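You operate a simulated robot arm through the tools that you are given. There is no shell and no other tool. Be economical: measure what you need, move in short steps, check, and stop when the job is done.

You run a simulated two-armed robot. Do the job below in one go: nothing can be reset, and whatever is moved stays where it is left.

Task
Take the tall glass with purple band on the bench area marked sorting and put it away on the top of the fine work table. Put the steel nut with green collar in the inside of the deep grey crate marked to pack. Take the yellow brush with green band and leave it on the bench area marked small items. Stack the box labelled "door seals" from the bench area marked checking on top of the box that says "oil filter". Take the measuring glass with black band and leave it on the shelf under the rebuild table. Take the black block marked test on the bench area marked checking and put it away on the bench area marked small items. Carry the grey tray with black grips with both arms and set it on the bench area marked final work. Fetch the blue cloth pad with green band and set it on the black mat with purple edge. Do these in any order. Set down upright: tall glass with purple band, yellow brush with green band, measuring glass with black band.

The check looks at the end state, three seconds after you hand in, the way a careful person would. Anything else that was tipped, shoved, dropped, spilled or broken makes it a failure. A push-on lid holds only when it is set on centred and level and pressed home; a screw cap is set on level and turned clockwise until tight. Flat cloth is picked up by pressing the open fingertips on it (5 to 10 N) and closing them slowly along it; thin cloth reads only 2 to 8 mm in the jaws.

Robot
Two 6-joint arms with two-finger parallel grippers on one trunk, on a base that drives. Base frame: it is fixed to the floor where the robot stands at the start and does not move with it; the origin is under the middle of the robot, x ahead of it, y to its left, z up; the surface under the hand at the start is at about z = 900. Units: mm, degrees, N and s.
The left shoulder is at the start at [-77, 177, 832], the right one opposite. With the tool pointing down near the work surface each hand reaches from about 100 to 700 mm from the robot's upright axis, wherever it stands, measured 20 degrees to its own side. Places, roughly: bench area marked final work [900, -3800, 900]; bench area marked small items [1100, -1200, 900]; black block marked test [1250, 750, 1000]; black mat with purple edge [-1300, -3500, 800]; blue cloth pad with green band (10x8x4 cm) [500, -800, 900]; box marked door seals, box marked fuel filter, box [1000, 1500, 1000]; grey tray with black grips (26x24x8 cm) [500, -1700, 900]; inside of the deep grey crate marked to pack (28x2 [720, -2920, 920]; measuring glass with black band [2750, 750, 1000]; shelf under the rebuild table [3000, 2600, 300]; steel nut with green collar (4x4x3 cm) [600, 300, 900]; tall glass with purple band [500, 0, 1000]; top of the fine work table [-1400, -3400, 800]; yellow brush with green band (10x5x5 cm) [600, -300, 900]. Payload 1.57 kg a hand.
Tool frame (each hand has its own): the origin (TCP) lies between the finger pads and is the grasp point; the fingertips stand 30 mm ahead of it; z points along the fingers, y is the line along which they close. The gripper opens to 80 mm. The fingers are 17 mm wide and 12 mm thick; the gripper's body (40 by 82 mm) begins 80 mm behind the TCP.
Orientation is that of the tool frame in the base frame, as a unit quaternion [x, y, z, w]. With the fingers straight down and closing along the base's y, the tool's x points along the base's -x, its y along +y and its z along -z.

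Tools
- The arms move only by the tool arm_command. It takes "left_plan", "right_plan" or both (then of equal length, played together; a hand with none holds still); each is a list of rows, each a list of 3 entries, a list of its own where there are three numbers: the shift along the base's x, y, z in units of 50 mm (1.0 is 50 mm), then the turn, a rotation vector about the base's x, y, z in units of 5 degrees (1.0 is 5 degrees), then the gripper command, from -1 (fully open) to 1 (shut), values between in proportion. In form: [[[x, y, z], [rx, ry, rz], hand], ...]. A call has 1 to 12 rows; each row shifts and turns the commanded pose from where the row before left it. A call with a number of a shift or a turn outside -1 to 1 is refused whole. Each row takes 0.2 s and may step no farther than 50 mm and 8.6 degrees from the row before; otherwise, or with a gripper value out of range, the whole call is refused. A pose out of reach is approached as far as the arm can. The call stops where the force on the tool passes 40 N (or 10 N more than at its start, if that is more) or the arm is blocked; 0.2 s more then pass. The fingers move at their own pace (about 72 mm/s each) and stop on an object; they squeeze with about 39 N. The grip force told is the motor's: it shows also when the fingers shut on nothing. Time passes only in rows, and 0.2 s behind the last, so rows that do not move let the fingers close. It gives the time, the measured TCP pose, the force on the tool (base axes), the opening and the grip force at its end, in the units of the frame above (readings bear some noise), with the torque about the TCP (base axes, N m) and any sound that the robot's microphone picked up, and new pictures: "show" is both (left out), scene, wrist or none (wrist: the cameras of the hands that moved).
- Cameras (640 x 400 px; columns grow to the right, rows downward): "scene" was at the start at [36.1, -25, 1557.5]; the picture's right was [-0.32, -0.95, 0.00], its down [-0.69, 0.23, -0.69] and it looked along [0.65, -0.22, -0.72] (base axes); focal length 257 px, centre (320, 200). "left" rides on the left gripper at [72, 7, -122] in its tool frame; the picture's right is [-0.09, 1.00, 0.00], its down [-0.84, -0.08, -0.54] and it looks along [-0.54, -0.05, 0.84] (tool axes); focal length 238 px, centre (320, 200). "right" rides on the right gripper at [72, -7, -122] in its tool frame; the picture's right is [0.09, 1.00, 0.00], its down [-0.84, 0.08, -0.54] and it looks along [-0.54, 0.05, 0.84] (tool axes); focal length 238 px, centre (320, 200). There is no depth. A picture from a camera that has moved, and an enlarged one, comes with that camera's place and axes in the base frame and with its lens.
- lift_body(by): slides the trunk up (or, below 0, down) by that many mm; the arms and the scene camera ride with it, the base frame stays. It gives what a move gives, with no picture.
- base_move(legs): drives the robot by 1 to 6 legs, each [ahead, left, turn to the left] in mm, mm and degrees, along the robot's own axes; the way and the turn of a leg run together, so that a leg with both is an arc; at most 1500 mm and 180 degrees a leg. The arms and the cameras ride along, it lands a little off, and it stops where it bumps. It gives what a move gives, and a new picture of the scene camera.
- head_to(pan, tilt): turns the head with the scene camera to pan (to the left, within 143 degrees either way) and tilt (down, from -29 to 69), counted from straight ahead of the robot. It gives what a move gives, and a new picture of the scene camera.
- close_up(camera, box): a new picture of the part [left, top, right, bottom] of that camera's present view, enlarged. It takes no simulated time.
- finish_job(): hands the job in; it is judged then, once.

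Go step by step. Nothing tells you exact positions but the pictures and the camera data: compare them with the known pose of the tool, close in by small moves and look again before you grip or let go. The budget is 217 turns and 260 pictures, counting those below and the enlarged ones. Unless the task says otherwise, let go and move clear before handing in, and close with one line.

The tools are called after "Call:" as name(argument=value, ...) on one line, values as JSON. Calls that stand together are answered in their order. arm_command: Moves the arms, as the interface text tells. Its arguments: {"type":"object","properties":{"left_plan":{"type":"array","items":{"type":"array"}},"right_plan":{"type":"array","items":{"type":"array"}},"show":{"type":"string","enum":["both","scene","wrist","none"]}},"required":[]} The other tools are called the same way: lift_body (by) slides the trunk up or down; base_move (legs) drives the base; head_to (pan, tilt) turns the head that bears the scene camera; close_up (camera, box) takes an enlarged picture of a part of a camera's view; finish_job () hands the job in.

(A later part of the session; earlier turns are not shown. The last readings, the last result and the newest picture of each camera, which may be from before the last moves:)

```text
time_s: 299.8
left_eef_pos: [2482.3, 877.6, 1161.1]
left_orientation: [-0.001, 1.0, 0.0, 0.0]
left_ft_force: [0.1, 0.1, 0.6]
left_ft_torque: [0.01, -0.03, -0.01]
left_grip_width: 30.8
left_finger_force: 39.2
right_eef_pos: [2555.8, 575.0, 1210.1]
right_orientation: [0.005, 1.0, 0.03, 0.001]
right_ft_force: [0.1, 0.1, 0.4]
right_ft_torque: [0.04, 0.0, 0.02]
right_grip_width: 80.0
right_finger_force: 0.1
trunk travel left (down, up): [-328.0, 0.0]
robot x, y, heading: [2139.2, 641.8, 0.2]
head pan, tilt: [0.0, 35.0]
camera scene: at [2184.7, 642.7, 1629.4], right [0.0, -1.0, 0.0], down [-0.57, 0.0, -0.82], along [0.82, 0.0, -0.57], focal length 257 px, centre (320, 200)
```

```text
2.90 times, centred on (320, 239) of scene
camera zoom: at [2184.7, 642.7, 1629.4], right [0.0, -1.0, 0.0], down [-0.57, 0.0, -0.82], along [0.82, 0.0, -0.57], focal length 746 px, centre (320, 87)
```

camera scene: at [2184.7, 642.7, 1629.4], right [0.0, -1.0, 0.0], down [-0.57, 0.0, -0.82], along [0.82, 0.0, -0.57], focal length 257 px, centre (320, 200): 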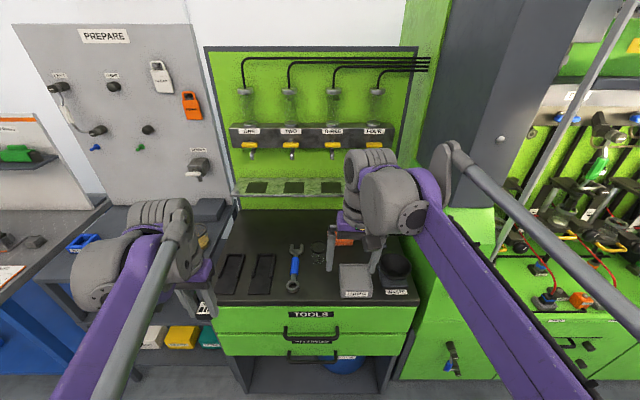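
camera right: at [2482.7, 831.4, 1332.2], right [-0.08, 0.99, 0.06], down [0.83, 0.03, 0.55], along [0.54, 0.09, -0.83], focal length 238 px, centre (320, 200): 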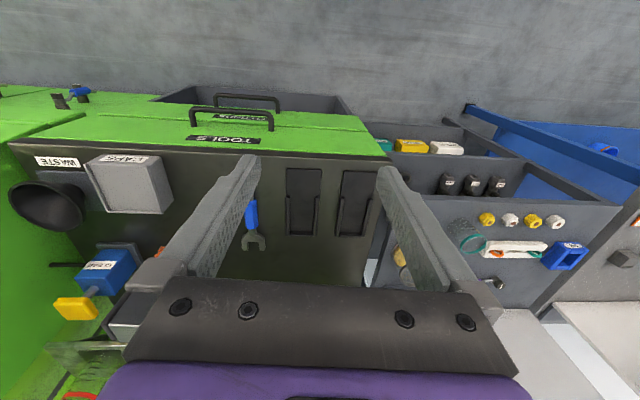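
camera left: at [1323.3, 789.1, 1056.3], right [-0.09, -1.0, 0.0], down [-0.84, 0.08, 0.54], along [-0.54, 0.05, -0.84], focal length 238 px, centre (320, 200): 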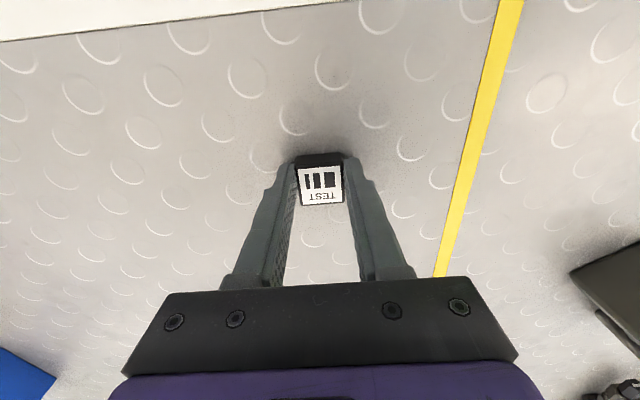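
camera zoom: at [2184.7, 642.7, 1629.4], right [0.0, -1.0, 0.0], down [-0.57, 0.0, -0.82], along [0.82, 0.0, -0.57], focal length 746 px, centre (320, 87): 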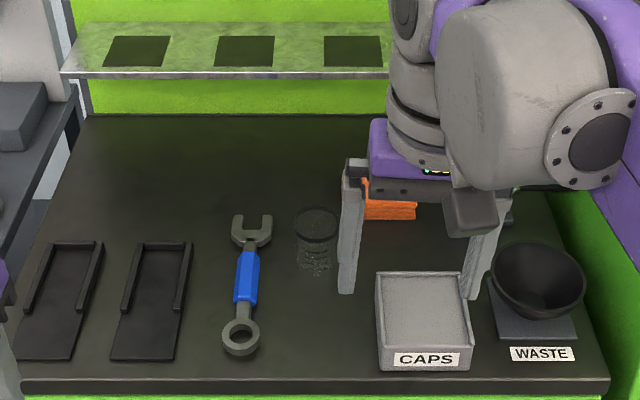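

Call:
base_move(legs=[[0, 150, 0], [185, 0, 0]])

Call:
arm_command(right_plan=[[[0, -0.5, -0.3], [-0.6, 0, 0], -1], [[0, -0.6, -0.5], [0, 0, 0], -1], [[0, -0.6, -0.5], [0, 0, 0], -1], [[0, 0, 0], [0, 0, 0], -1]], show="wrist")

```text
time_s: 302.8
left_eef_pos: [2659.9, 1030.1, 1160.3]
left_orientation: [-0.003, 1.0, 0.001, 0.0]
left_ft_force: [-0.3, -0.2, -0.4]
left_ft_torque: [0.0, 0.0, 0.01]
left_grip_width: 30.8
left_finger_force: 38.7
right_eef_pos: [2733.9, 726.5, 1210.8]
right_orientation: [0.002, 1.0, 0.029, 0.002]
right_ft_force: [0.0, 0.1, -0.2]
right_ft_torque: [-0.03, -0.06, 0.01]
right_grip_width: 79.8
right_finger_force: 0.0
trunk travel left (down, up): [-328.0, 0.0]
robot x, y, heading: [2319.8, 793.3, 0.6]
head pan, tilt: [0.0, 35.0]
camera scene: at [2362.8, 791.7, 1629.2], right [0.01, -1.0, 0.0], down [-0.57, 0.0, -0.82], along [0.82, 0.01, -0.57], focal length 257 px, centre (320, 200)
```

scene: 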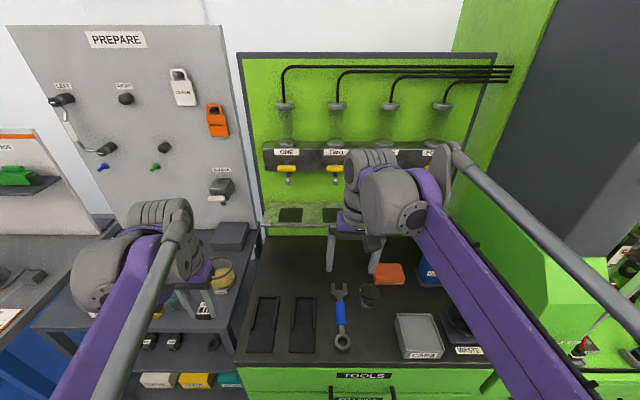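

```text
time_s: 303.8
left_eef_pos: [2660.0, 1029.6, 1160.6]
left_orientation: [-0.003, 1.0, 0.0, 0.001]
left_ft_force: [0.0, 0.2, 0.2]
left_ft_torque: [0.0, -0.01, 0.04]
left_grip_width: 30.2
left_finger_force: 39.0
right_eef_pos: [2733.8, 644.1, 1147.4]
right_orientation: [0.001, 1.0, 0.003, 0.002]
right_ft_force: [0.6, -0.5, 0.1]
right_ft_torque: [-0.01, -0.01, 0.0]
right_grip_width: 80.1
right_finger_force: 0.1
trunk travel left (down, up): [-328.0, 0.0]
robot x, y, heading: [2319.8, 795.0, 0.5]
head pan, tilt: [0.0, 35.0]
camera right: at [2662.9, 637.5, 1268.5], right [-0.09, 1.0, 0.01], down [0.83, 0.07, 0.55], along [0.54, 0.05, -0.84], focal length 238 px, centre (320, 200)
```

right: 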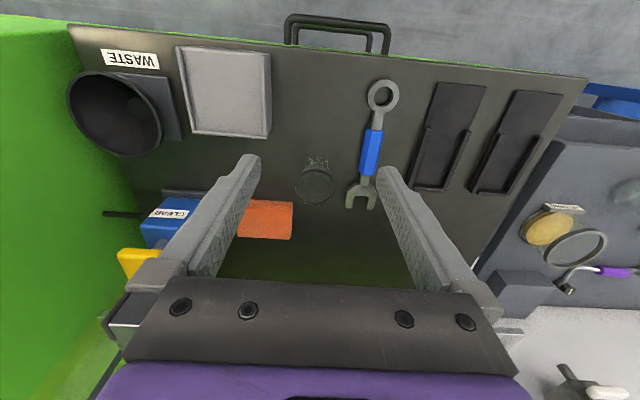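

The measuring glass stands at about (2820,649), ~88 high, ~54 wide. I tilt the right hand 40° forward (needed later for the low shelf) and come at it from the front.

Call:
arm_command(right_plan=[[[-0.1, 0.1, -0.3], [0, -1, 0], -0.75], [[-0.1, 0, -0.4], [0, -1, 0], -0.75], [[-0.1, 0, -0.4], [0, -1, 0], -0.75], [[0, 0, -0.4], [0, -1, 0], -0.75], [[0, 0, -0.4], [0, -1, 0], -0.75], [[0, 0, -0.4], [0, -1, 0], -0.75], [[0, 0, -0.4], [0, -1, 0], -0.75], [[0, 0, -0.3], [0, -1, 0], -0.75], [[0, 0, 0], [0, 0, 0], -0.75]])

```text
time_s: 305.8
left_eef_pos: [2660.4, 1028.4, 1160.4]
left_orientation: [-0.004, 1.0, 0.0, 0.0]
left_ft_force: [-0.4, 0.2, -0.4]
left_ft_torque: [0.01, 0.03, -0.01]
left_grip_width: 30.6
left_finger_force: 38.7
right_eef_pos: [2721.2, 645.4, 998.6]
right_orientation: [0.0, 0.939, 0.004, 0.345]
right_ft_force: [0.6, -0.3, -0.1]
right_ft_torque: [-0.02, -0.04, -0.01]
right_grip_width: 69.8
right_finger_force: 0.1
trunk travel left (down, up): [-328.0, 0.0]
robot x, y, heading: [2318.8, 792.2, 0.3]
head pan, tilt: [0.0, 35.0]
camera scene: at [2364.0, 791.7, 1629.4], right [0.01, -1.0, 0.0], down [-0.57, 0.0, -0.82], along [0.82, 0.01, -0.57], focal length 257 px, centre (320, 200)
camera right: at [2588.9, 638.8, 1044.5], right [-0.07, 1.0, -0.05], down [0.29, 0.07, 0.96], along [0.95, 0.05, -0.29], focal length 238 px, centre (320, 200)
```

scene: 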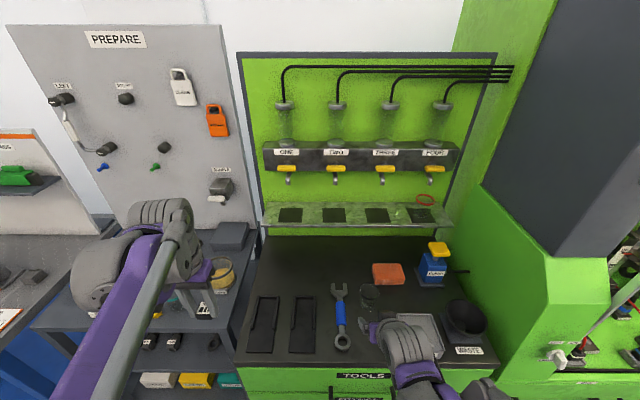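
right: 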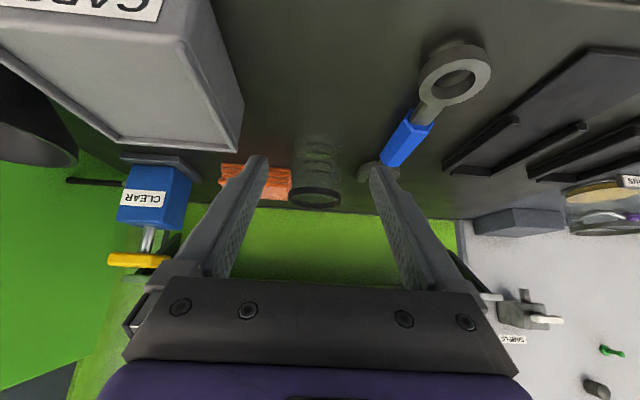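

Call:
arm_command(right_plan=[[[0.1, 0.04, -0.3], [0, 0, 0], -0.62], [[0.2, 0, -0.4], [0, 0, 0], -0.62], [[0.3, 0, -0.35], [0, 0, 0], -0.62], [[0.5, 0, 0], [0, 0, 0], -0.62], [[0, 0, 0], [0, 0, 0], -0.62]], show="wrist")

```text
time_s: 307.0
left_eef_pos: [2658.9, 1028.8, 1160.6]
left_orientation: [-0.003, 1.0, 0.0, 0.0]
left_ft_force: [0.0, -0.2, -0.1]
left_ft_torque: [0.03, -0.03, -0.04]
left_grip_width: 30.7
left_finger_force: 38.9
right_eef_pos: [2772.9, 647.5, 942.7]
right_orientation: [0.0, 0.939, 0.004, 0.343]
right_ft_force: [-0.3, 0.0, 0.3]
right_ft_torque: [-0.01, 0.03, 0.0]
right_grip_width: 64.7
right_finger_force: 0.0
trunk travel left (down, up): [-328.0, 0.0]
robot x, y, heading: [2317.8, 789.3, 0.2]
head pan, tilt: [0.0, 35.0]
camera right: at [2640.5, 640.7, 989.3], right [-0.07, 1.0, -0.05], down [0.29, 0.07, 0.95], along [0.95, 0.05, -0.29], focal length 238 px, centre (320, 200)
```

right: 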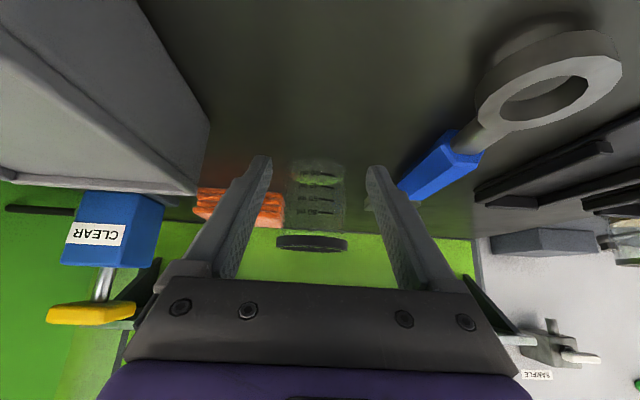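

Call:
arm_command(right_plan=[[[0.5, 0, 0], [0, 0, 0], -0.62], [[0.5, 0, 0], [0, 0, 0], -0.62], [[0, 0, 0], [0, 0, 0], 0], [[0, 0, 0], [0, 0, 0], 1], [[0, 0, 0], [0, 0, 0], 1]], show="wrist")

```text
time_s: 308.2
left_eef_pos: [2660.7, 1029.7, 1160.2]
left_orientation: [-0.004, 1.0, -0.001, 0.0]
left_ft_force: [-0.6, -0.7, -0.4]
left_ft_torque: [-0.01, -0.01, 0.0]
left_grip_width: 30.6
left_finger_force: 38.9
right_eef_pos: [2822.1, 647.4, 945.2]
right_orientation: [0.0, 0.939, 0.003, 0.344]
right_ft_force: [0.6, -0.6, 0.7]
right_ft_torque: [0.01, 0.01, 0.0]
right_grip_width: 58.5
right_finger_force: 39.0
trunk travel left (down, up): [-328.0, 0.0]
robot x, y, heading: [2320.6, 791.6, 0.4]
head pan, tilt: [0.0, 35.0]
camera right: at [2690.2, 640.4, 991.5], right [-0.07, 1.0, -0.05], down [0.29, 0.07, 0.95], along [0.95, 0.05, -0.29], focal length 238 px, centre (320, 200)
```

right: 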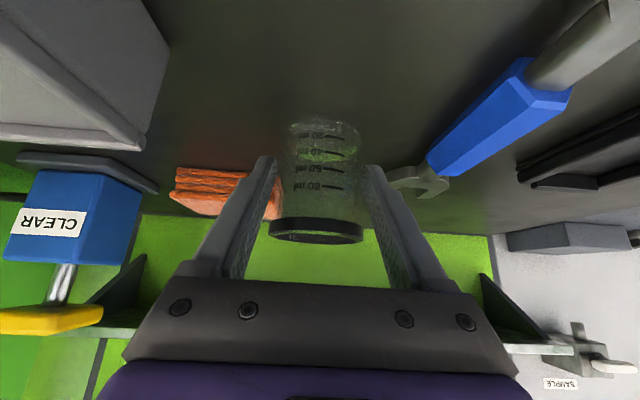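

Call:
arm_command(right_plan=[[[0, 0, 0.3], [0, 0, 0], 1], [[-0.2, 0, 0.9], [0, 0, 0], 1], [[-0.7, 0, 0.6], [0, 0, 0], 1], [[-0.8, 0, 0.5], [0, 0, 0], 1], [[-0.8, 0, 0.5], [0, 0, 0], 1], [[0, 0, 0], [0, 0, 0], 1]])

Call:
base_move(legs=[[-420, 0, -0.4], [0, 1450, 0]])

```text
time_s: 309.6
left_eef_pos: [2660.9, 1029.9, 1160.6]
left_orientation: [-0.003, 1.0, 0.0, 0.0]
left_ft_force: [0.6, -0.5, 0.5]
left_ft_torque: [0.0, 0.01, 0.02]
left_grip_width: 30.3
left_finger_force: 38.9
right_eef_pos: [2698.2, 650.3, 1081.0]
right_orientation: [0.0, 0.939, 0.004, 0.344]
right_ft_force: [-0.3, -0.4, -0.1]
right_ft_torque: [-0.03, 0.03, -0.01]
right_grip_width: 58.3
right_finger_force: 38.8
trunk travel left (down, up): [-328.0, 0.0]
robot x, y, heading: [2315.4, 790.6, 0.2]
head pan, tilt: [0.0, 35.0]
camera scene: at [2365.4, 791.8, 1629.5], right [0.01, -1.0, 0.0], down [-0.57, 0.0, -0.82], along [0.82, 0.01, -0.57], focal length 257 px, centre (320, 200)
camera right: at [2566.1, 643.3, 1128.2], right [-0.07, 1.0, -0.05], down [0.29, 0.07, 0.95], along [0.95, 0.05, -0.29], focal length 238 px, centre (320, 200)
```

scene: 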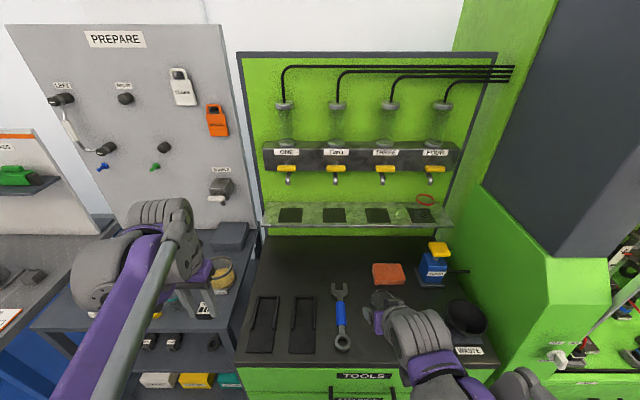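
right: 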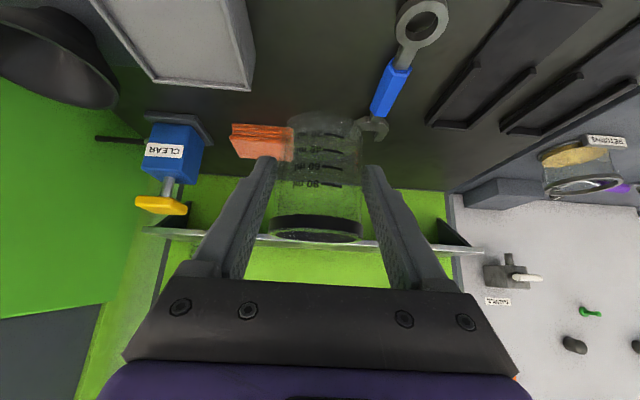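

```text
time_s: 325.1
left_eef_pos: [2253.2, 2527.6, 1161.0]
left_orientation: [0.005, 1.0, 0.0, 0.0]
left_ft_force: [0.3, -0.6, 0.2]
left_ft_torque: [-0.01, -0.01, -0.01]
left_grip_width: 30.5
left_finger_force: 38.3
right_eef_pos: [2282.7, 2147.5, 1082.3]
right_orientation: [0.008, 0.939, 0.001, 0.344]
right_ft_force: [-0.3, 0.1, -1.2]
right_ft_torque: [0.0, 0.01, 0.03]
right_grip_width: 58.5
right_finger_force: 38.8
trunk travel left (down, up): [-328.0, 0.0]
robot x, y, heading: [1902.0, 2292.1, -0.4]
head pan, tilt: [0.0, 35.0]
camera scene: at [1952.0, 2295.2, 1629.4], right [-0.01, -1.0, 0.0], down [-0.57, 0.01, -0.82], along [0.82, -0.01, -0.57], focal length 257 px, centre (320, 200)
```

scene: 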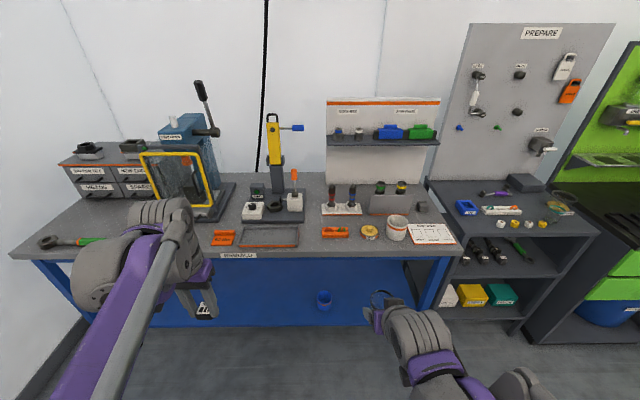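

The shelf under the rebuild table is clear right of the blue cup. I lower the trunk, pull in the left hand, and lower the glass in the free aisle.

Call:
arm_command(left_plan=[[[-0.8, 0, 0.2], [0, 0, 0], 1], [[-0.8, 0, 0.2], [0, 0, 0], 1], [[-0.8, 0, 0.2], [0, 0, 0], 1], [[-0.8, 0, 0.2], [0, 0, 0], 1], [[0, 0, 0], [0, 0, 0], 1]], show="none")

Call:
lift_body(by=-328)

Call:
arm_command(right_plan=[[[0, 0, -0.9], [0, 0, 0], 1], [[0, 0, -0.9], [0, 0, 0], 1], [[0, 0, -0.9], [0, 0, 0], 1], [[0, 0, -0.9], [0, 0, 0], 1], [[0, 0, -0.9], [0, 0, 0], 1], [[0, 0, -0.9], [0, 0, 0], 1], [[0, 0, -0.9], [0, 0, 0], 1], [[0, 0, -0.7], [0, 0, 0], 1], [[0, 0, 0], [0, 0, 0], 1]])

```text
time_s: 326.3
left_eef_pos: [2091.0, 2529.5, 1199.9]
left_orientation: [0.005, 1.0, 0.0, 0.0]
left_ft_force: [0.2, 0.2, -0.9]
left_ft_torque: [0.0, 0.01, -0.01]
left_grip_width: 30.6
left_finger_force: 38.8
right_eef_pos: [2283.0, 2148.1, 1081.9]
right_orientation: [0.008, 0.939, 0.002, 0.344]
right_ft_force: [-0.3, 0.1, -1.1]
right_ft_torque: [0.02, 0.0, -0.02]
right_grip_width: 58.1
right_finger_force: 39.1
trunk travel left (down, up): [-328.0, 0.0]
robot x, y, heading: [1910.0, 2290.0, -0.7]
head pan, tilt: [0.0, 35.0]
```

```text
time_s: 329.6
left_eef_pos: [2093.1, 2528.0, 872.4]
left_orientation: [0.005, 1.0, 0.001, 0.001]
left_ft_force: [-0.3, -0.8, -0.3]
left_ft_torque: [-0.01, 0.0, 0.06]
left_grip_width: 30.4
left_finger_force: 38.7
right_eef_pos: [2284.7, 2148.4, 753.4]
right_orientation: [0.008, 0.939, 0.002, 0.344]
right_ft_force: [-0.5, -0.4, -0.6]
right_ft_torque: [0.01, 0.01, 0.05]
right_grip_width: 58.0
right_finger_force: 38.8
trunk travel left (down, up): [0.0, 328.0]
robot x, y, heading: [1907.1, 2294.8, -0.5]
head pan, tilt: [0.0, 35.0]
```

```text
time_s: 331.6
left_eef_pos: [2092.6, 2527.5, 872.5]
left_orientation: [0.005, 1.0, 0.0, -0.001]
left_ft_force: [-0.2, 0.1, -0.3]
left_ft_torque: [0.0, 0.02, 0.02]
left_grip_width: 30.1
left_finger_force: 38.5
right_eef_pos: [2330.5, 2149.3, 448.1]
right_orientation: [0.009, 0.939, 0.001, 0.343]
right_ft_force: [-0.1, -0.7, 0.2]
right_ft_torque: [-0.04, 0.02, 0.04]
right_grip_width: 57.8
right_finger_force: 39.0
right hand out of reach, approached as far as the arm can: row 6, 7, 8
trunk travel left (down, up): [0.0, 328.0]
robot x, y, heading: [1903.8, 2295.5, -0.6]
head pan, tilt: [0.0, 35.0]
camera scene: at [2004.8, 2294.7, 1296.4], right [-0.01, -1.0, 0.0], down [-0.57, 0.01, -0.82], along [0.82, -0.01, -0.57], focal length 257 px, centre (320, 200)
camera right: at [2196.6, 2143.5, 494.6], right [-0.06, 1.0, -0.05], down [0.29, 0.07, 0.95], along [0.95, 0.04, -0.29], focal length 238 px, centre (320, 200)
```

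scene: 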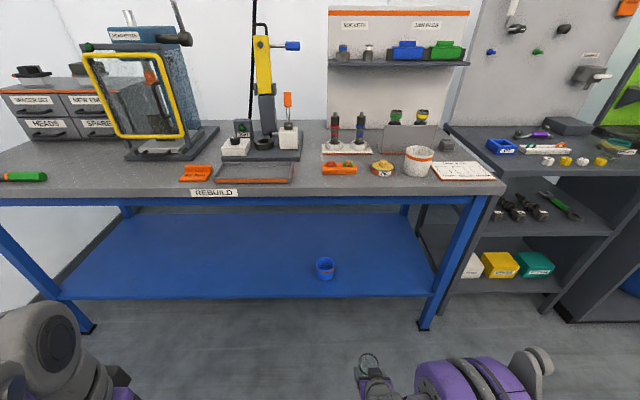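
right: 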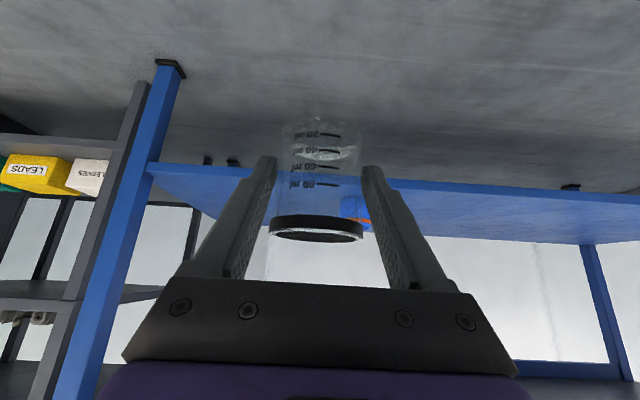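

Call:
arm_command(right_plan=[[[0.8, 0, 0], [0, 0, 0], 1], [[0.8, 0, 0], [0, 0, 0], 1], [[0.8, 0, 0], [0, 0, 0], 1], [[0, 0, -0.5], [0, 0, 0], 1], [[0, 0, -0.5], [0, 0, 0], 1], [[0, 0, 0], [0, 0, 0], 1]], show="none")

```text
time_s: 333.0
left_eef_pos: [2091.9, 2527.4, 871.7]
left_orientation: [0.005, 1.0, 0.0, 0.001]
left_ft_force: [0.0, -0.1, -0.2]
left_ft_torque: [-0.07, -0.01, -0.01]
left_grip_width: 30.4
left_finger_force: 39.0
right_eef_pos: [2448.2, 2149.2, 400.4]
right_orientation: [0.008, 0.939, 0.001, 0.343]
right_ft_force: [-0.2, -0.8, -0.9]
right_ft_torque: [-0.01, 0.02, 0.0]
right_grip_width: 57.7
right_finger_force: 38.9
trunk travel left (down, up): [0.0, 328.0]
robot x, y, heading: [1911.0, 2294.9, -0.5]
head pan, tilt: [0.0, 35.0]
```

Call:
arm_command(right_plan=[[[0.5, 0, -0.5], [0, 0, 0], 1], [[0.5, 0, -0.6], [0, 0, 0], 1], [[0, 0, 0], [0, 0, 0], 1]], show="scene")

```text
time_s: 333.8
left_eef_pos: [2092.4, 2528.7, 872.2]
left_orientation: [0.005, 1.0, 0.001, 0.0]
left_ft_force: [-0.3, -0.1, 0.3]
left_ft_torque: [-0.02, 0.01, 0.01]
left_grip_width: 30.7
left_finger_force: 39.7
right_eef_pos: [2501.3, 2150.1, 344.5]
right_orientation: [0.009, 0.939, 0.001, 0.344]
right_ft_force: [0.0, -0.4, -0.7]
right_ft_torque: [0.02, 0.03, -0.02]
right_grip_width: 57.6
right_finger_force: 38.6
trunk travel left (down, up): [0.0, 328.0]
robot x, y, heading: [1907.0, 2295.4, -0.4]
head pan, tilt: [0.0, 35.0]
camera scene: at [2004.8, 2294.7, 1296.4], right [-0.01, -1.0, 0.0], down [-0.57, 0.01, -0.82], along [0.82, -0.01, -0.57], focal length 257 px, centre (320, 200)
```

scene: 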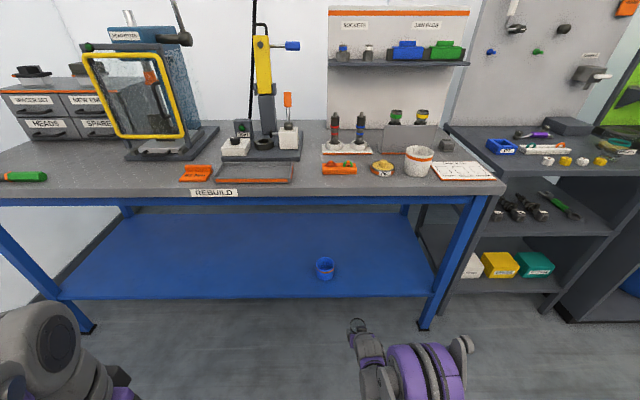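

Call:
arm_command(right_plan=[[[0, 0, 0.6], [0, 0, 0], 1], [[0, 0, 0.6], [0, 0, 0], 1], [[0, 0, 0], [0, 0, 0], 1]], show="none")

Call:
base_move(legs=[[200, 0, 0.4]])

Call:
arm_command(right_plan=[[[0, 0, 0], [0, 0, 0], 1]], show="wrist")

```text
time_s: 334.6
left_eef_pos: [2093.2, 2527.3, 872.2]
left_orientation: [0.005, 1.0, 0.0, 0.0]
left_ft_force: [-0.7, 0.6, -1.4]
left_ft_torque: [-0.03, 0.01, -0.03]
left_grip_width: 30.3
left_finger_force: 39.0
right_eef_pos: [2502.5, 2152.1, 407.3]
right_orientation: [0.008, 0.939, 0.001, 0.344]
right_ft_force: [0.1, 0.1, -0.5]
right_ft_torque: [0.03, 0.02, -0.01]
right_grip_width: 57.9
right_finger_force: 39.4
trunk travel left (down, up): [0.0, 328.0]
robot x, y, heading: [1906.9, 2292.1, -0.7]
head pan, tilt: [0.0, 35.0]
```

```text
time_s: 336.1
left_eef_pos: [2287.0, 2526.8, 873.3]
left_orientation: [0.001, 1.0, 0.0, 0.0]
left_ft_force: [-0.6, -0.2, 1.0]
left_ft_torque: [0.02, 0.03, -0.01]
left_grip_width: 30.8
left_finger_force: 39.4
right_eef_pos: [2698.3, 2152.7, 406.8]
right_orientation: [0.005, 0.939, 0.002, 0.344]
right_ft_force: [0.3, -0.6, -0.6]
right_ft_torque: [0.01, 0.02, -0.03]
right_grip_width: 57.3
right_finger_force: 38.8
trunk travel left (down, up): [0.0, 328.0]
robot x, y, heading: [2099.5, 2292.9, -0.3]
head pan, tilt: [0.0, 35.0]
camera scene: at [2200.3, 2293.8, 1296.3], right [0.0, -1.0, 0.0], down [-0.57, 0.0, -0.82], along [0.82, 0.0, -0.57], focal length 257 px, centre (320, 200)
```

scene: 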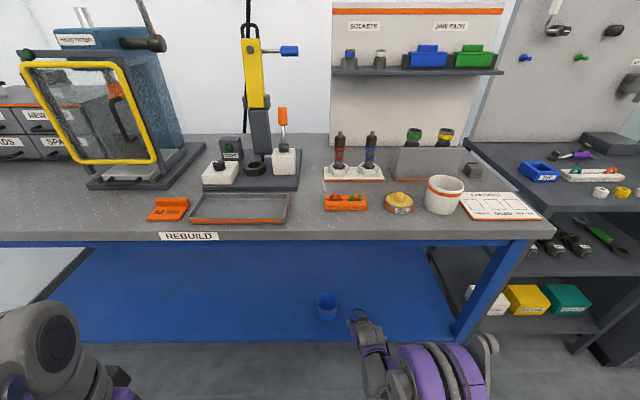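

```text
time_s: 336.6
left_eef_pos: [2285.2, 2527.7, 872.7]
left_orientation: [0.002, 1.0, -0.001, 0.0]
left_ft_force: [0.9, 0.5, -0.2]
left_ft_torque: [-0.01, 0.01, 0.0]
left_grip_width: 30.8
left_finger_force: 38.6
right_eef_pos: [2697.9, 2153.2, 407.1]
right_orientation: [0.006, 0.939, 0.002, 0.344]
right_ft_force: [-0.3, -0.9, -0.1]
right_ft_torque: [0.0, 0.0, 0.0]
right_grip_width: 57.8
right_finger_force: 39.2
trunk travel left (down, up): [0.0, 328.0]
robot x, y, heading: [2101.3, 2295.1, -0.3]
head pan, tilt: [0.0, 35.0]
camera right: at [2565.6, 2148.1, 453.6], right [-0.06, 1.0, -0.05], down [0.29, 0.07, 0.95], along [0.96, 0.04, -0.29], focal length 238 px, centre (320, 200)
```

right: 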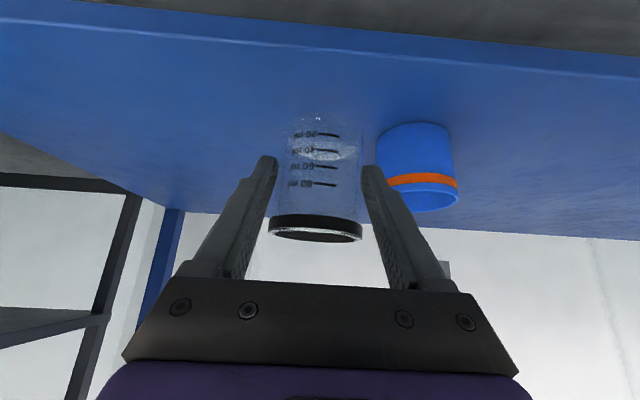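

Call:
base_move(legs=[[110, -40, 0.2]])

Call:
arm_command(right_plan=[[[0, 0, -0.5], [0, 0, 0], 1], [[0, 0, -0.4], [0, 0, 0], 1], [[0, 0, -0.1], [0, 0, 0], 1], [[0, 0, 0], [0, 0, 0], 1]], show="wrist")

```text
time_s: 337.8
left_eef_pos: [2396.3, 2487.1, 872.5]
left_orientation: [0.002, 1.0, 0.0, 0.0]
left_ft_force: [-0.2, 1.0, 0.5]
left_ft_torque: [0.02, -0.02, 0.0]
left_grip_width: 30.6
left_finger_force: 38.7
right_eef_pos: [2809.0, 2113.8, 406.4]
right_orientation: [0.006, 0.939, 0.002, 0.344]
right_ft_force: [0.4, 0.4, -0.3]
right_ft_torque: [0.0, 0.02, -0.01]
right_grip_width: 57.5
right_finger_force: 39.0
trunk travel left (down, up): [0.0, 328.0]
robot x, y, heading: [2214.1, 2256.3, -0.3]
head pan, tilt: [0.0, 35.0]
camera scene: at [2310.6, 2253.8, 1296.3], right [-0.01, -1.0, 0.0], down [-0.57, 0.0, -0.82], along [0.82, 0.0, -0.57], focal length 257 px, centre (320, 200)
```

scene: 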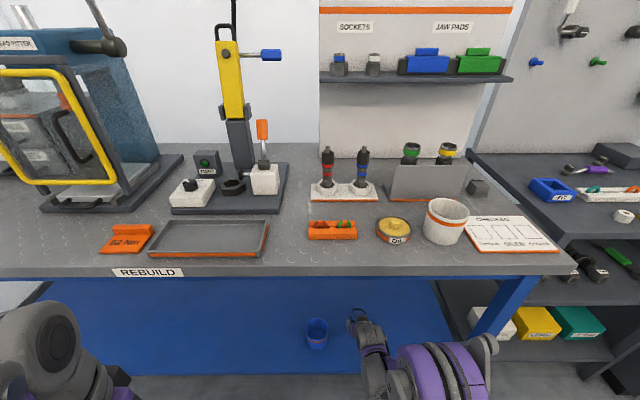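

```text
time_s: 338.8
left_eef_pos: [2396.4, 2487.7, 872.1]
left_orientation: [0.002, 1.0, 0.0, 0.0]
left_ft_force: [0.5, 0.4, 0.4]
left_ft_torque: [-0.01, 0.01, 0.01]
left_grip_width: 30.3
left_finger_force: 39.2
right_eef_pos: [2808.5, 2112.8, 357.0]
right_orientation: [0.006, 0.939, 0.002, 0.344]
right_ft_force: [-0.8, 0.4, -1.3]
right_ft_torque: [-0.01, -0.02, 0.0]
right_grip_width: 57.5
right_finger_force: 39.1
trunk travel left (down, up): [0.0, 328.0]
robot x, y, heading: [2213.4, 2252.1, -0.1]
head pan, tilt: [0.0, 35.0]
camera right: at [2674.9, 2107.3, 403.7], right [-0.06, 1.0, -0.05], down [0.29, 0.07, 0.95], along [0.96, 0.04, -0.29], focal length 238 px, centre (320, 200)
```

right: 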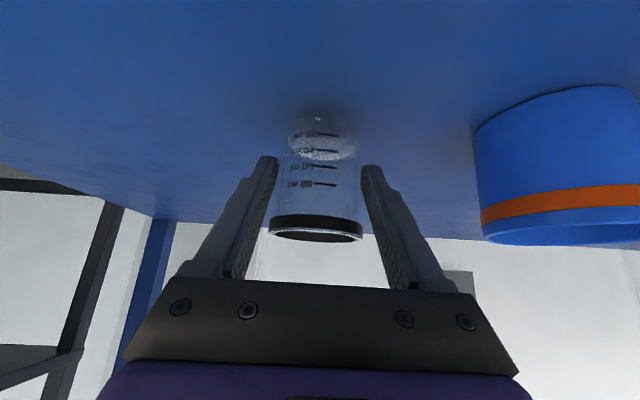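

Well clear of the cup. Lowering in small steps to contact.

Call:
arm_command(right_plan=[[[0, 0, -0.1], [0, 0, 0], 1], [[0, 0, -0.06], [0, 0, 0], 1], [[0, 0, -0.05], [0, 0, 0], 1], [[0, 0, -0.04], [0, 0, 0], 1], [[0, 0, 0], [0, 0, 0], 1]], show="wrist")

```text
time_s: 340.0
left_eef_pos: [2395.6, 2487.2, 873.1]
left_orientation: [0.002, 1.0, 0.0, 0.0]
left_ft_force: [0.4, 0.3, 0.0]
left_ft_torque: [0.0, 0.03, 0.01]
left_grip_width: 30.6
left_finger_force: 39.0
right_eef_pos: [2806.7, 2114.4, 346.1]
right_orientation: [0.005, 0.939, 0.003, 0.345]
right_ft_force: [-1.6, 0.4, 5.5]
right_ft_torque: [-0.11, -0.05, -0.02]
right_grip_width: 57.1
right_finger_force: 39.1
trunk travel left (down, up): [0.0, 328.0]
robot x, y, heading: [2210.5, 2252.3, -0.1]
head pan, tilt: [0.0, 35.0]
camera right: at [2675.2, 2108.6, 391.9], right [-0.06, 1.0, -0.05], down [0.29, 0.07, 0.95], along [0.96, 0.04, -0.29], focal length 238 px, centre (320, 200)
```

right: 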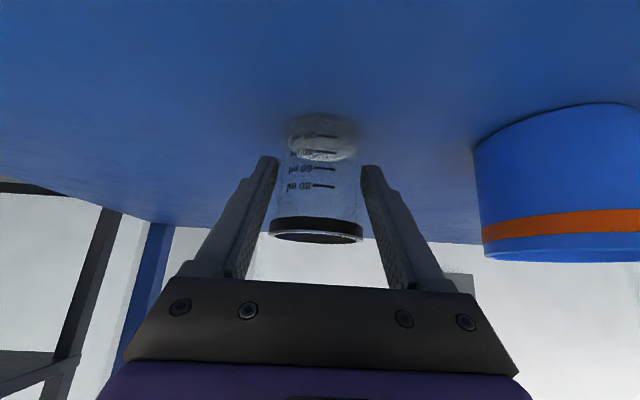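

Call:
arm_command(right_plan=[[[0, 0, -0.03], [0, 0, 0], 1], [[0, 0, 0], [0, 0, 0], 0.0], [[0, 0, 0], [0, 0, 0], -0.7], [[0, 0, 0], [0, 0, 0], -0.8], [[-0.3, 0, 0.05], [0, 0, 0], -0.8], [[-0.6, 0, 0.1], [0, 0, 0], -0.8], [[-0.6, 0, 0.1], [0, 0, 0], -0.8]], show="wrist")

```text
time_s: 341.6
left_eef_pos: [2395.5, 2487.1, 872.6]
left_orientation: [0.002, 1.0, 0.0, 0.0]
left_ft_force: [0.5, 0.6, -1.1]
left_ft_torque: [0.01, -0.02, 0.01]
left_grip_width: 30.6
left_finger_force: 38.9
right_eef_pos: [2731.2, 2113.9, 354.0]
right_orientation: [0.005, 0.939, 0.003, 0.345]
right_ft_force: [-0.2, 0.1, -0.1]
right_ft_torque: [-0.01, -0.02, -0.01]
right_grip_width: 71.9
right_finger_force: 0.0
trunk travel left (down, up): [0.0, 328.0]
robot x, y, heading: [2210.6, 2255.0, -0.2]
head pan, tilt: [0.0, 35.0]
camera right: at [2598.2, 2109.1, 401.7], right [-0.06, 1.0, -0.05], down [0.29, 0.07, 0.95], along [0.96, 0.04, -0.29], focal length 238 px, centre (320, 200)
```

right: 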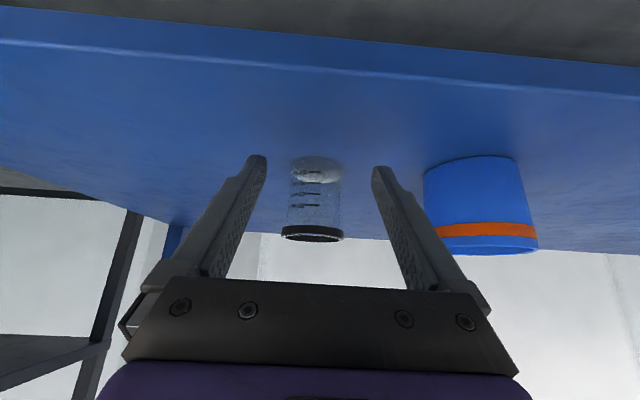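

Call:
base_move(legs=[[-300, 0, 0.2]])

Call:
arm_command(right_plan=[[[0, 0, 0.9], [0, 0, 0], -1], [[0, 0, 0.9], [0, 0, 0], -1], [[0, 0, 0.9], [0, 0, 0], -1], [[-0.2, 0, 0.9], [0, 1, 0], -1], [[-0.2, 0, 0.9], [0, 1, 0], -1], [[-0.2, 0, 0.9], [0, 1, 0], -1], [[-0.2, 0, 0.9], [0, 1, 0], -1], [[-0.2, 0, 0.9], [0, 1, 0], -1], [[-0.2, 0, 0.8], [0, 1, 0], -1], [[-0.2, 0, 0.8], [0, 1, 0], -1], [[-0.2, 0, 0.8], [0, 1, 0], -1]], show="none")

Call:
lift_body(by=328)

Call:
base_move(legs=[[0, 0, 180], [0, 1500, 0], [0, 1500, 0], [0, 250, 0]])

```text
time_s: 343.6
left_eef_pos: [2087.9, 2490.2, 872.1]
left_orientation: [-0.001, 1.0, 0.001, 0.0]
left_ft_force: [-1.0, 0.5, -0.2]
left_ft_torque: [0.02, -0.03, -0.02]
left_grip_width: 30.6
left_finger_force: 39.2
right_eef_pos: [2425.4, 2117.0, 354.2]
right_orientation: [0.004, 0.939, 0.003, 0.344]
right_ft_force: [-0.1, 0.4, 0.2]
right_ft_torque: [0.0, -0.06, -0.01]
right_grip_width: 71.9
right_finger_force: 0.1
trunk travel left (down, up): [0.0, 328.0]
robot x, y, heading: [1906.2, 2254.9, -0.3]
head pan, tilt: [0.0, 35.0]
camera scene: at [2003.8, 2255.3, 1296.4], right [0.0, -1.0, 0.0], down [-0.57, 0.0, -0.82], along [0.82, 0.0, -0.57], focal length 257 px, centre (320, 200)
```

scene: 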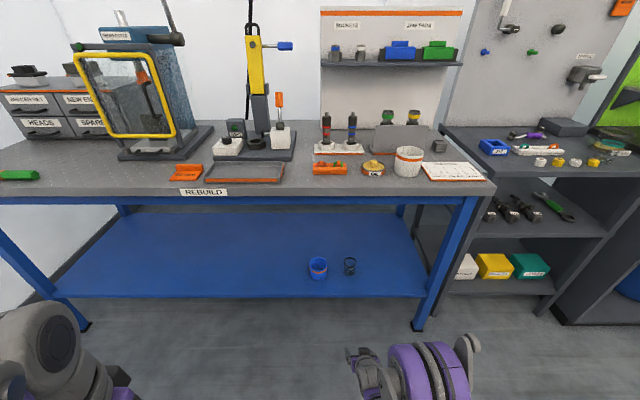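

```text
time_s: 346.1
left_eef_pos: [2089.6, 2488.1, 871.7]
left_orientation: [0.0, 1.0, 0.001, -0.001]
left_ft_force: [0.3, -0.7, -0.2]
left_ft_torque: [0.01, -0.02, -0.03]
left_grip_width: 30.4
left_finger_force: 38.5
right_eef_pos: [2351.7, 2113.6, 833.0]
right_orientation: [0.005, 1.0, 0.001, 0.001]
right_ft_force: [-0.1, 0.2, 0.5]
right_ft_torque: [-0.01, -0.02, -0.01]
right_grip_width: 80.1
right_finger_force: 0.0
trunk travel left (down, up): [0.0, 328.0]
robot x, y, heading: [1906.0, 2257.0, 0.1]
head pan, tilt: [0.0, 35.0]
```

```text
time_s: 349.3
left_eef_pos: [2089.4, 2489.3, 1201.0]
left_orientation: [0.001, 1.0, -0.001, 0.0]
left_ft_force: [-0.5, 0.4, 0.1]
left_ft_torque: [-0.02, 0.0, 0.02]
left_grip_width: 30.4
left_finger_force: 39.0
right_eef_pos: [2345.8, 2116.6, 1162.4]
right_orientation: [0.004, 1.0, 0.001, 0.001]
right_ft_force: [0.0, -0.5, -1.5]
right_ft_torque: [0.01, 0.01, 0.0]
right_grip_width: 80.0
right_finger_force: 0.1
trunk travel left (down, up): [-328.0, 0.0]
robot x, y, heading: [1907.8, 2254.4, -0.0]
head pan, tilt: [0.0, 35.0]
```

```text
time_s: 385.3
left_eef_pos: [1842.7, -1236.5, 1199.8]
left_orientation: [1.0, 0.022, 0.001, 0.002]
left_ft_force: [0.2, -0.4, 0.5]
left_ft_torque: [-0.04, 0.05, -0.01]
left_grip_width: 30.4
left_finger_force: 38.8
right_eef_pos: [1570.2, -876.6, 1162.6]
right_orientation: [1.0, 0.017, -0.001, 0.002]
right_ft_force: [-0.6, -0.2, 0.2]
right_ft_torque: [-0.01, -0.01, -0.02]
right_grip_width: 80.2
right_finger_force: 0.1
trunk travel left (down, up): [-328.0, 0.0]
robot x, y, heading: [2019.8, -992.4, -177.3]
head pan, tilt: [0.0, 35.0]
camera scene: at [1973.0, -995.8, 1629.4], right [-0.04, 1.0, 0.0], down [0.57, 0.02, -0.82], along [-0.82, -0.04, -0.57], focal length 257 px, centre (320, 200)
```

scene: 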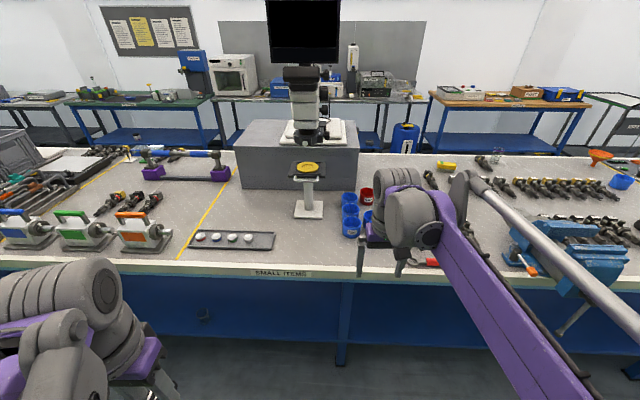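

Call:
base_move(legs=[[0, 0, -2.7], [310, 0, 0]])

Call:
head_to(pan=5, tilt=50)

```text
time_s: 387.8
left_eef_pos: [1521.5, -1225.4, 1199.7]
left_orientation: [1.0, -0.005, 0.0, 0.0]
left_ft_force: [0.7, -0.2, 0.0]
left_ft_torque: [0.01, -0.04, -0.01]
left_grip_width: 30.5
left_finger_force: 38.5
right_eef_pos: [1266.3, -851.5, 1161.5]
right_orientation: [1.0, -0.008, -0.002, 0.002]
right_ft_force: [0.3, 0.0, 0.5]
right_ft_torque: [-0.01, -0.01, -0.02]
right_grip_width: 79.9
right_finger_force: 0.1
trunk travel left (down, up): [-328.0, 0.0]
robot x, y, heading: [1706.1, -992.3, 179.6]
head pan, tilt: [0.0, 35.0]
camera scene: at [1663.4, -991.5, 1629.3], right [0.01, 1.0, 0.0], down [0.57, -0.01, -0.82], along [-0.82, 0.01, -0.57], focal length 257 px, centre (320, 200)
```

scene: 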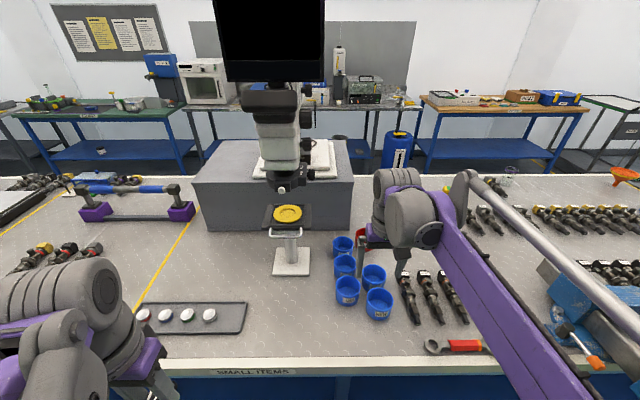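

```text
time_s: 388.6
left_eef_pos: [1519.6, -1224.5, 1199.8]
left_orientation: [1.0, -0.003, 0.0, 0.0]
left_ft_force: [0.1, -0.4, -0.1]
left_ft_torque: [-0.02, -0.03, 0.0]
left_grip_width: 30.5
left_finger_force: 38.7
right_eef_pos: [1266.5, -850.9, 1163.3]
right_orientation: [1.0, -0.008, -0.002, 0.001]
right_ft_force: [0.9, 0.9, -0.4]
right_ft_torque: [0.0, 0.03, -0.04]
right_grip_width: 80.1
right_finger_force: 0.0
trunk travel left (down, up): [-328.0, 0.0]
robot x, y, heading: [1705.3, -993.6, 179.5]
head pan, tilt: [5.0, 50.0]
camera scene: at [1673.7, -998.3, 1607.8], right [-0.08, 1.0, 0.0], down [0.76, 0.06, -0.64], along [-0.64, -0.05, -0.77], focal length 257 px, centre (320, 200)
```

scene: 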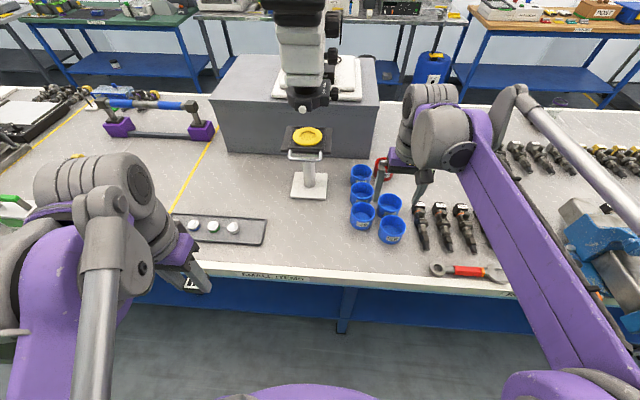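

Call:
arm_command(left_plan=[[[-0.92, 0.3, 0], [0, 0, 0], 1], [[-0.92, 0.3, 0], [0, 0, 0], 1], [[-0.92, 0.3, 0], [0, 0, 0], 1], [[-0.92, 0.3, 0], [0, 0, 0], 1], [[-0.92, 0.3, -0.1], [0, 0, 0], 1], [[0, 0, -0.95], [0, 0, 0], 1], [[0, 0, -0.95], [0, 0, 0], 1], [[0, 0, -0.95], [0, 0, 0], 1], [[0, 0, -0.95], [0, 0, 0], 1], [[0, 0, -0.8], [0, 0, 0], 1], [[0, 0, 0], [0, 0, 0], 1]])

```text
time_s: 390.9
left_eef_pos: [1288.3, -1153.2, 966.5]
left_orientation: [1.0, -0.005, 0.0, 0.0]
left_ft_force: [-0.3, 0.8, -0.8]
left_ft_torque: [0.01, -0.02, 0.03]
left_grip_width: 30.7
left_finger_force: 38.8
right_eef_pos: [1267.2, -851.0, 1161.4]
right_orientation: [1.0, -0.009, -0.002, 0.002]
right_ft_force: [-0.8, -0.4, 0.2]
right_ft_torque: [-0.01, 0.01, -0.01]
right_grip_width: 79.9
right_finger_force: 0.1
trunk travel left (down, up): [-328.0, 0.0]
robot x, y, heading: [1707.7, -990.0, 179.4]
head pan, tilt: [5.0, 50.0]
camera scene: at [1674.4, -998.3, 1607.7], right [-0.08, 1.0, 0.0], down [0.76, 0.06, -0.64], along [-0.64, -0.05, -0.77], focal length 257 px, centre (320, 200)
camera left: at [1360.1, -1161.0, 1087.5], right [-0.1, -0.99, 0.0], down [-0.84, 0.08, 0.54], along [-0.54, 0.05, -0.84], focal length 238 px, centre (320, 200)
```

scene: 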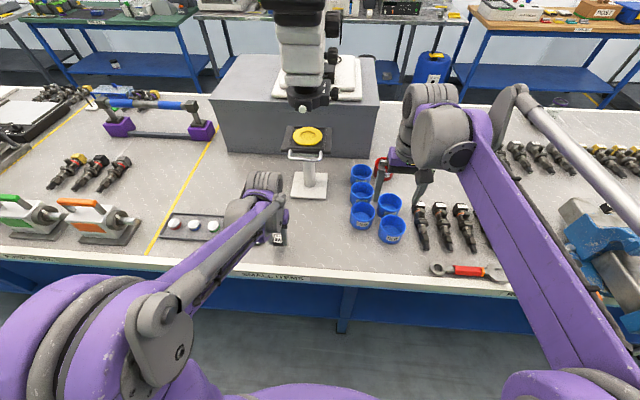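
left: 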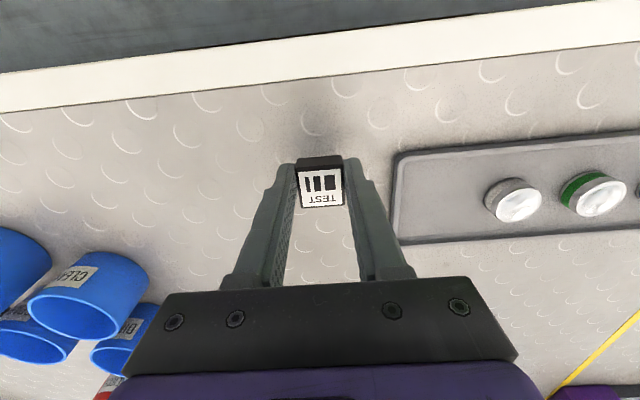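

Call:
arm_command(left_plan=[[[0, 0, -0.45], [0, 0, 0], 1], [[0, 0, -0.12], [0, 0, 0], 1], [[0, 0, -0.06], [0, 0, 0], 1], [[0, 0, 0], [0, 0, 0], 0.0], [[0, 0, 0], [0, 0, 0], -0.2], [[0, 0, 0.5], [0, 0, 0], -0.2], [[0, 0, 1], [0, 0, 0], -0.2], [[0, 0, 1], [0, 0, 0], -0.2], [[0, 0, 1], [0, 0, 0], -0.2], [[0, 0, 1], [0, 0, 0], -0.2]], show="wrist")

```text
time_s: 393.1
left_eef_pos: [1291.5, -1149.7, 1159.6]
left_orientation: [1.0, -0.005, -0.001, 0.0]
left_ft_force: [0.6, -0.3, 0.4]
left_ft_torque: [-0.03, 0.02, 0.03]
left_grip_width: 47.7
left_finger_force: 0.0
right_eef_pos: [1267.4, -850.8, 1163.3]
right_orientation: [1.0, -0.008, -0.002, 0.002]
right_ft_force: [0.2, -0.3, 0.7]
right_ft_torque: [0.0, 0.0, 0.04]
right_grip_width: 80.1
right_finger_force: 0.1
trunk travel left (down, up): [-328.0, 0.0]
robot x, y, heading: [1705.3, -989.4, 179.5]
head pan, tilt: [5.0, 50.0]
camera left: at [1362.4, -1158.0, 1280.4], right [-0.1, -0.99, 0.0], down [-0.84, 0.08, 0.54], along [-0.54, 0.05, -0.84], focal length 238 px, centre (320, 200)
```

left: 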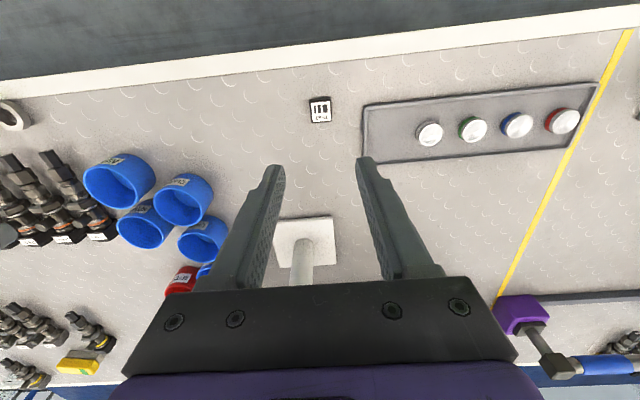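

Block placed. Now around the north end of the bench to the front side for the brush and the tall glass.

Call:
head_to(pan=0, tilt=30)

Call:
base_move(legs=[[-270, 0, 0.5], [0, -1500, 0], [0, -1500, 0], [0, -680, 0]])

```text
time_s: 394.0
left_eef_pos: [1290.3, -1150.0, 1156.9]
left_orientation: [1.0, -0.004, 0.0, 0.001]
left_ft_force: [-0.3, -0.2, 0.7]
left_ft_torque: [-0.02, -0.02, 0.01]
left_grip_width: 47.9
left_finger_force: 0.0
right_eef_pos: [1266.5, -852.6, 1162.1]
right_orientation: [1.0, -0.008, -0.002, 0.002]
right_ft_force: [-0.3, 0.1, -0.5]
right_ft_torque: [-0.03, 0.04, 0.02]
right_grip_width: 80.0
right_finger_force: 0.1
trunk travel left (down, up): [-328.0, 0.0]
robot x, y, heading: [1707.7, -993.1, 179.5]
head pan, tilt: [0.0, 30.0]
camera scene: at [1660.3, -991.5, 1637.2], right [0.01, 1.0, 0.0], down [0.5, 0.0, -0.87], along [-0.87, 0.01, -0.5], focal length 257 px, centre (320, 200)
```

scene: 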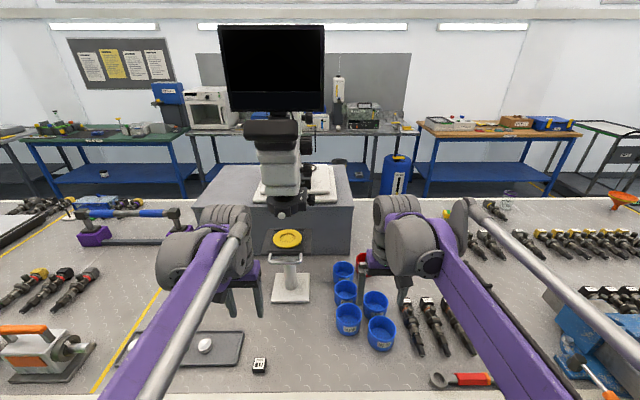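

```text
time_s: 427.7
left_eef_pos: [1520.3, 2527.5, 1158.2]
left_orientation: [1.0, 0.001, 0.0, 0.0]
left_ft_force: [-0.1, 0.1, 0.4]
left_ft_torque: [-0.03, 0.0, 0.02]
left_grip_width: 48.1
left_finger_force: 0.1
right_eef_pos: [1494.5, 2825.1, 1162.1]
right_orientation: [1.0, -0.004, -0.002, 0.002]
right_ft_force: [0.6, -0.4, -0.5]
right_ft_torque: [0.04, 0.02, 0.03]
right_grip_width: 79.8
right_finger_force: 0.1
trunk travel left (down, up): [-328.0, 0.0]
robot x, y, heading: [1934.5, 2688.4, -180.0]
head pan, tilt: [0.0, 30.0]
camera scene: at [1888.8, 2689.5, 1637.2], right [0.0, 1.0, 0.0], down [0.5, 0.0, -0.87], along [-0.87, 0.0, -0.5], focal length 257 px, centre (320, 200)
```

scene: 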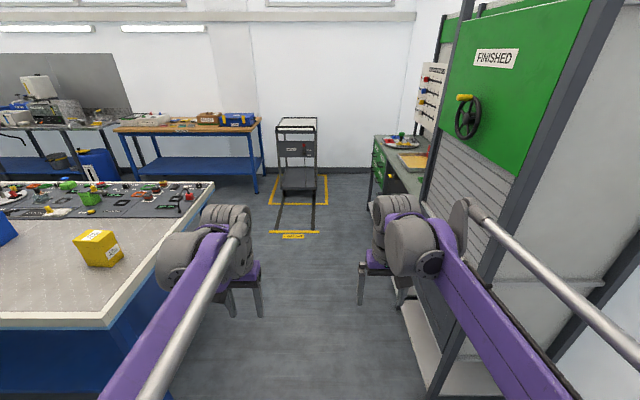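

Call:
base_move(legs=[[0, 130, 0], [1500, 0, 0], [430, 0, 0], [0, 850, 0], [350, 0, 0], [0, 1500, 0]])

```text
time_s: 460.9
left_eef_pos: [-793.0, 88.3, 1157.6]
left_orientation: [1.0, -0.008, 0.0, 0.0]
left_ft_force: [0.3, 0.3, 0.5]
left_ft_torque: [0.0, 0.0, -0.01]
left_grip_width: 48.2
left_finger_force: 0.1
right_eef_pos: [-814.4, 387.6, 1161.8]
right_orientation: [1.0, -0.011, -0.002, 0.003]
right_ft_force: [-0.6, 0.1, 0.0]
right_ft_torque: [-0.02, 0.01, 0.02]
right_grip_width: 80.2
right_finger_force: 0.0
trunk travel left (down, up): [-328.0, 0.0]
robot x, y, heading: [-377.9, 245.8, 179.2]
head pan, tilt: [0.0, 30.0]
camera scene: at [-422.0, 244.8, 1637.2], right [0.02, 1.0, 0.0], down [0.5, -0.01, -0.87], along [-0.87, 0.01, -0.5], focal length 257 px, centre (320, 200)
```

scene: 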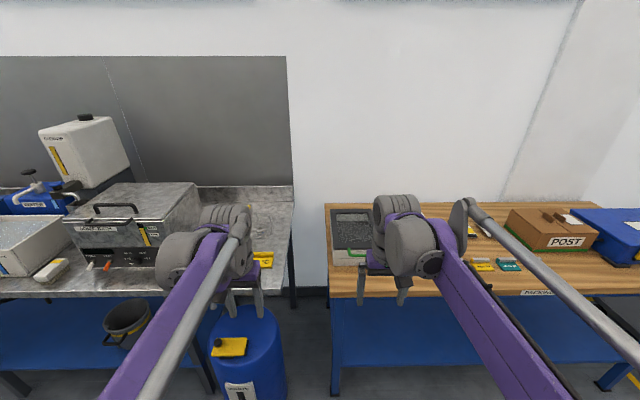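

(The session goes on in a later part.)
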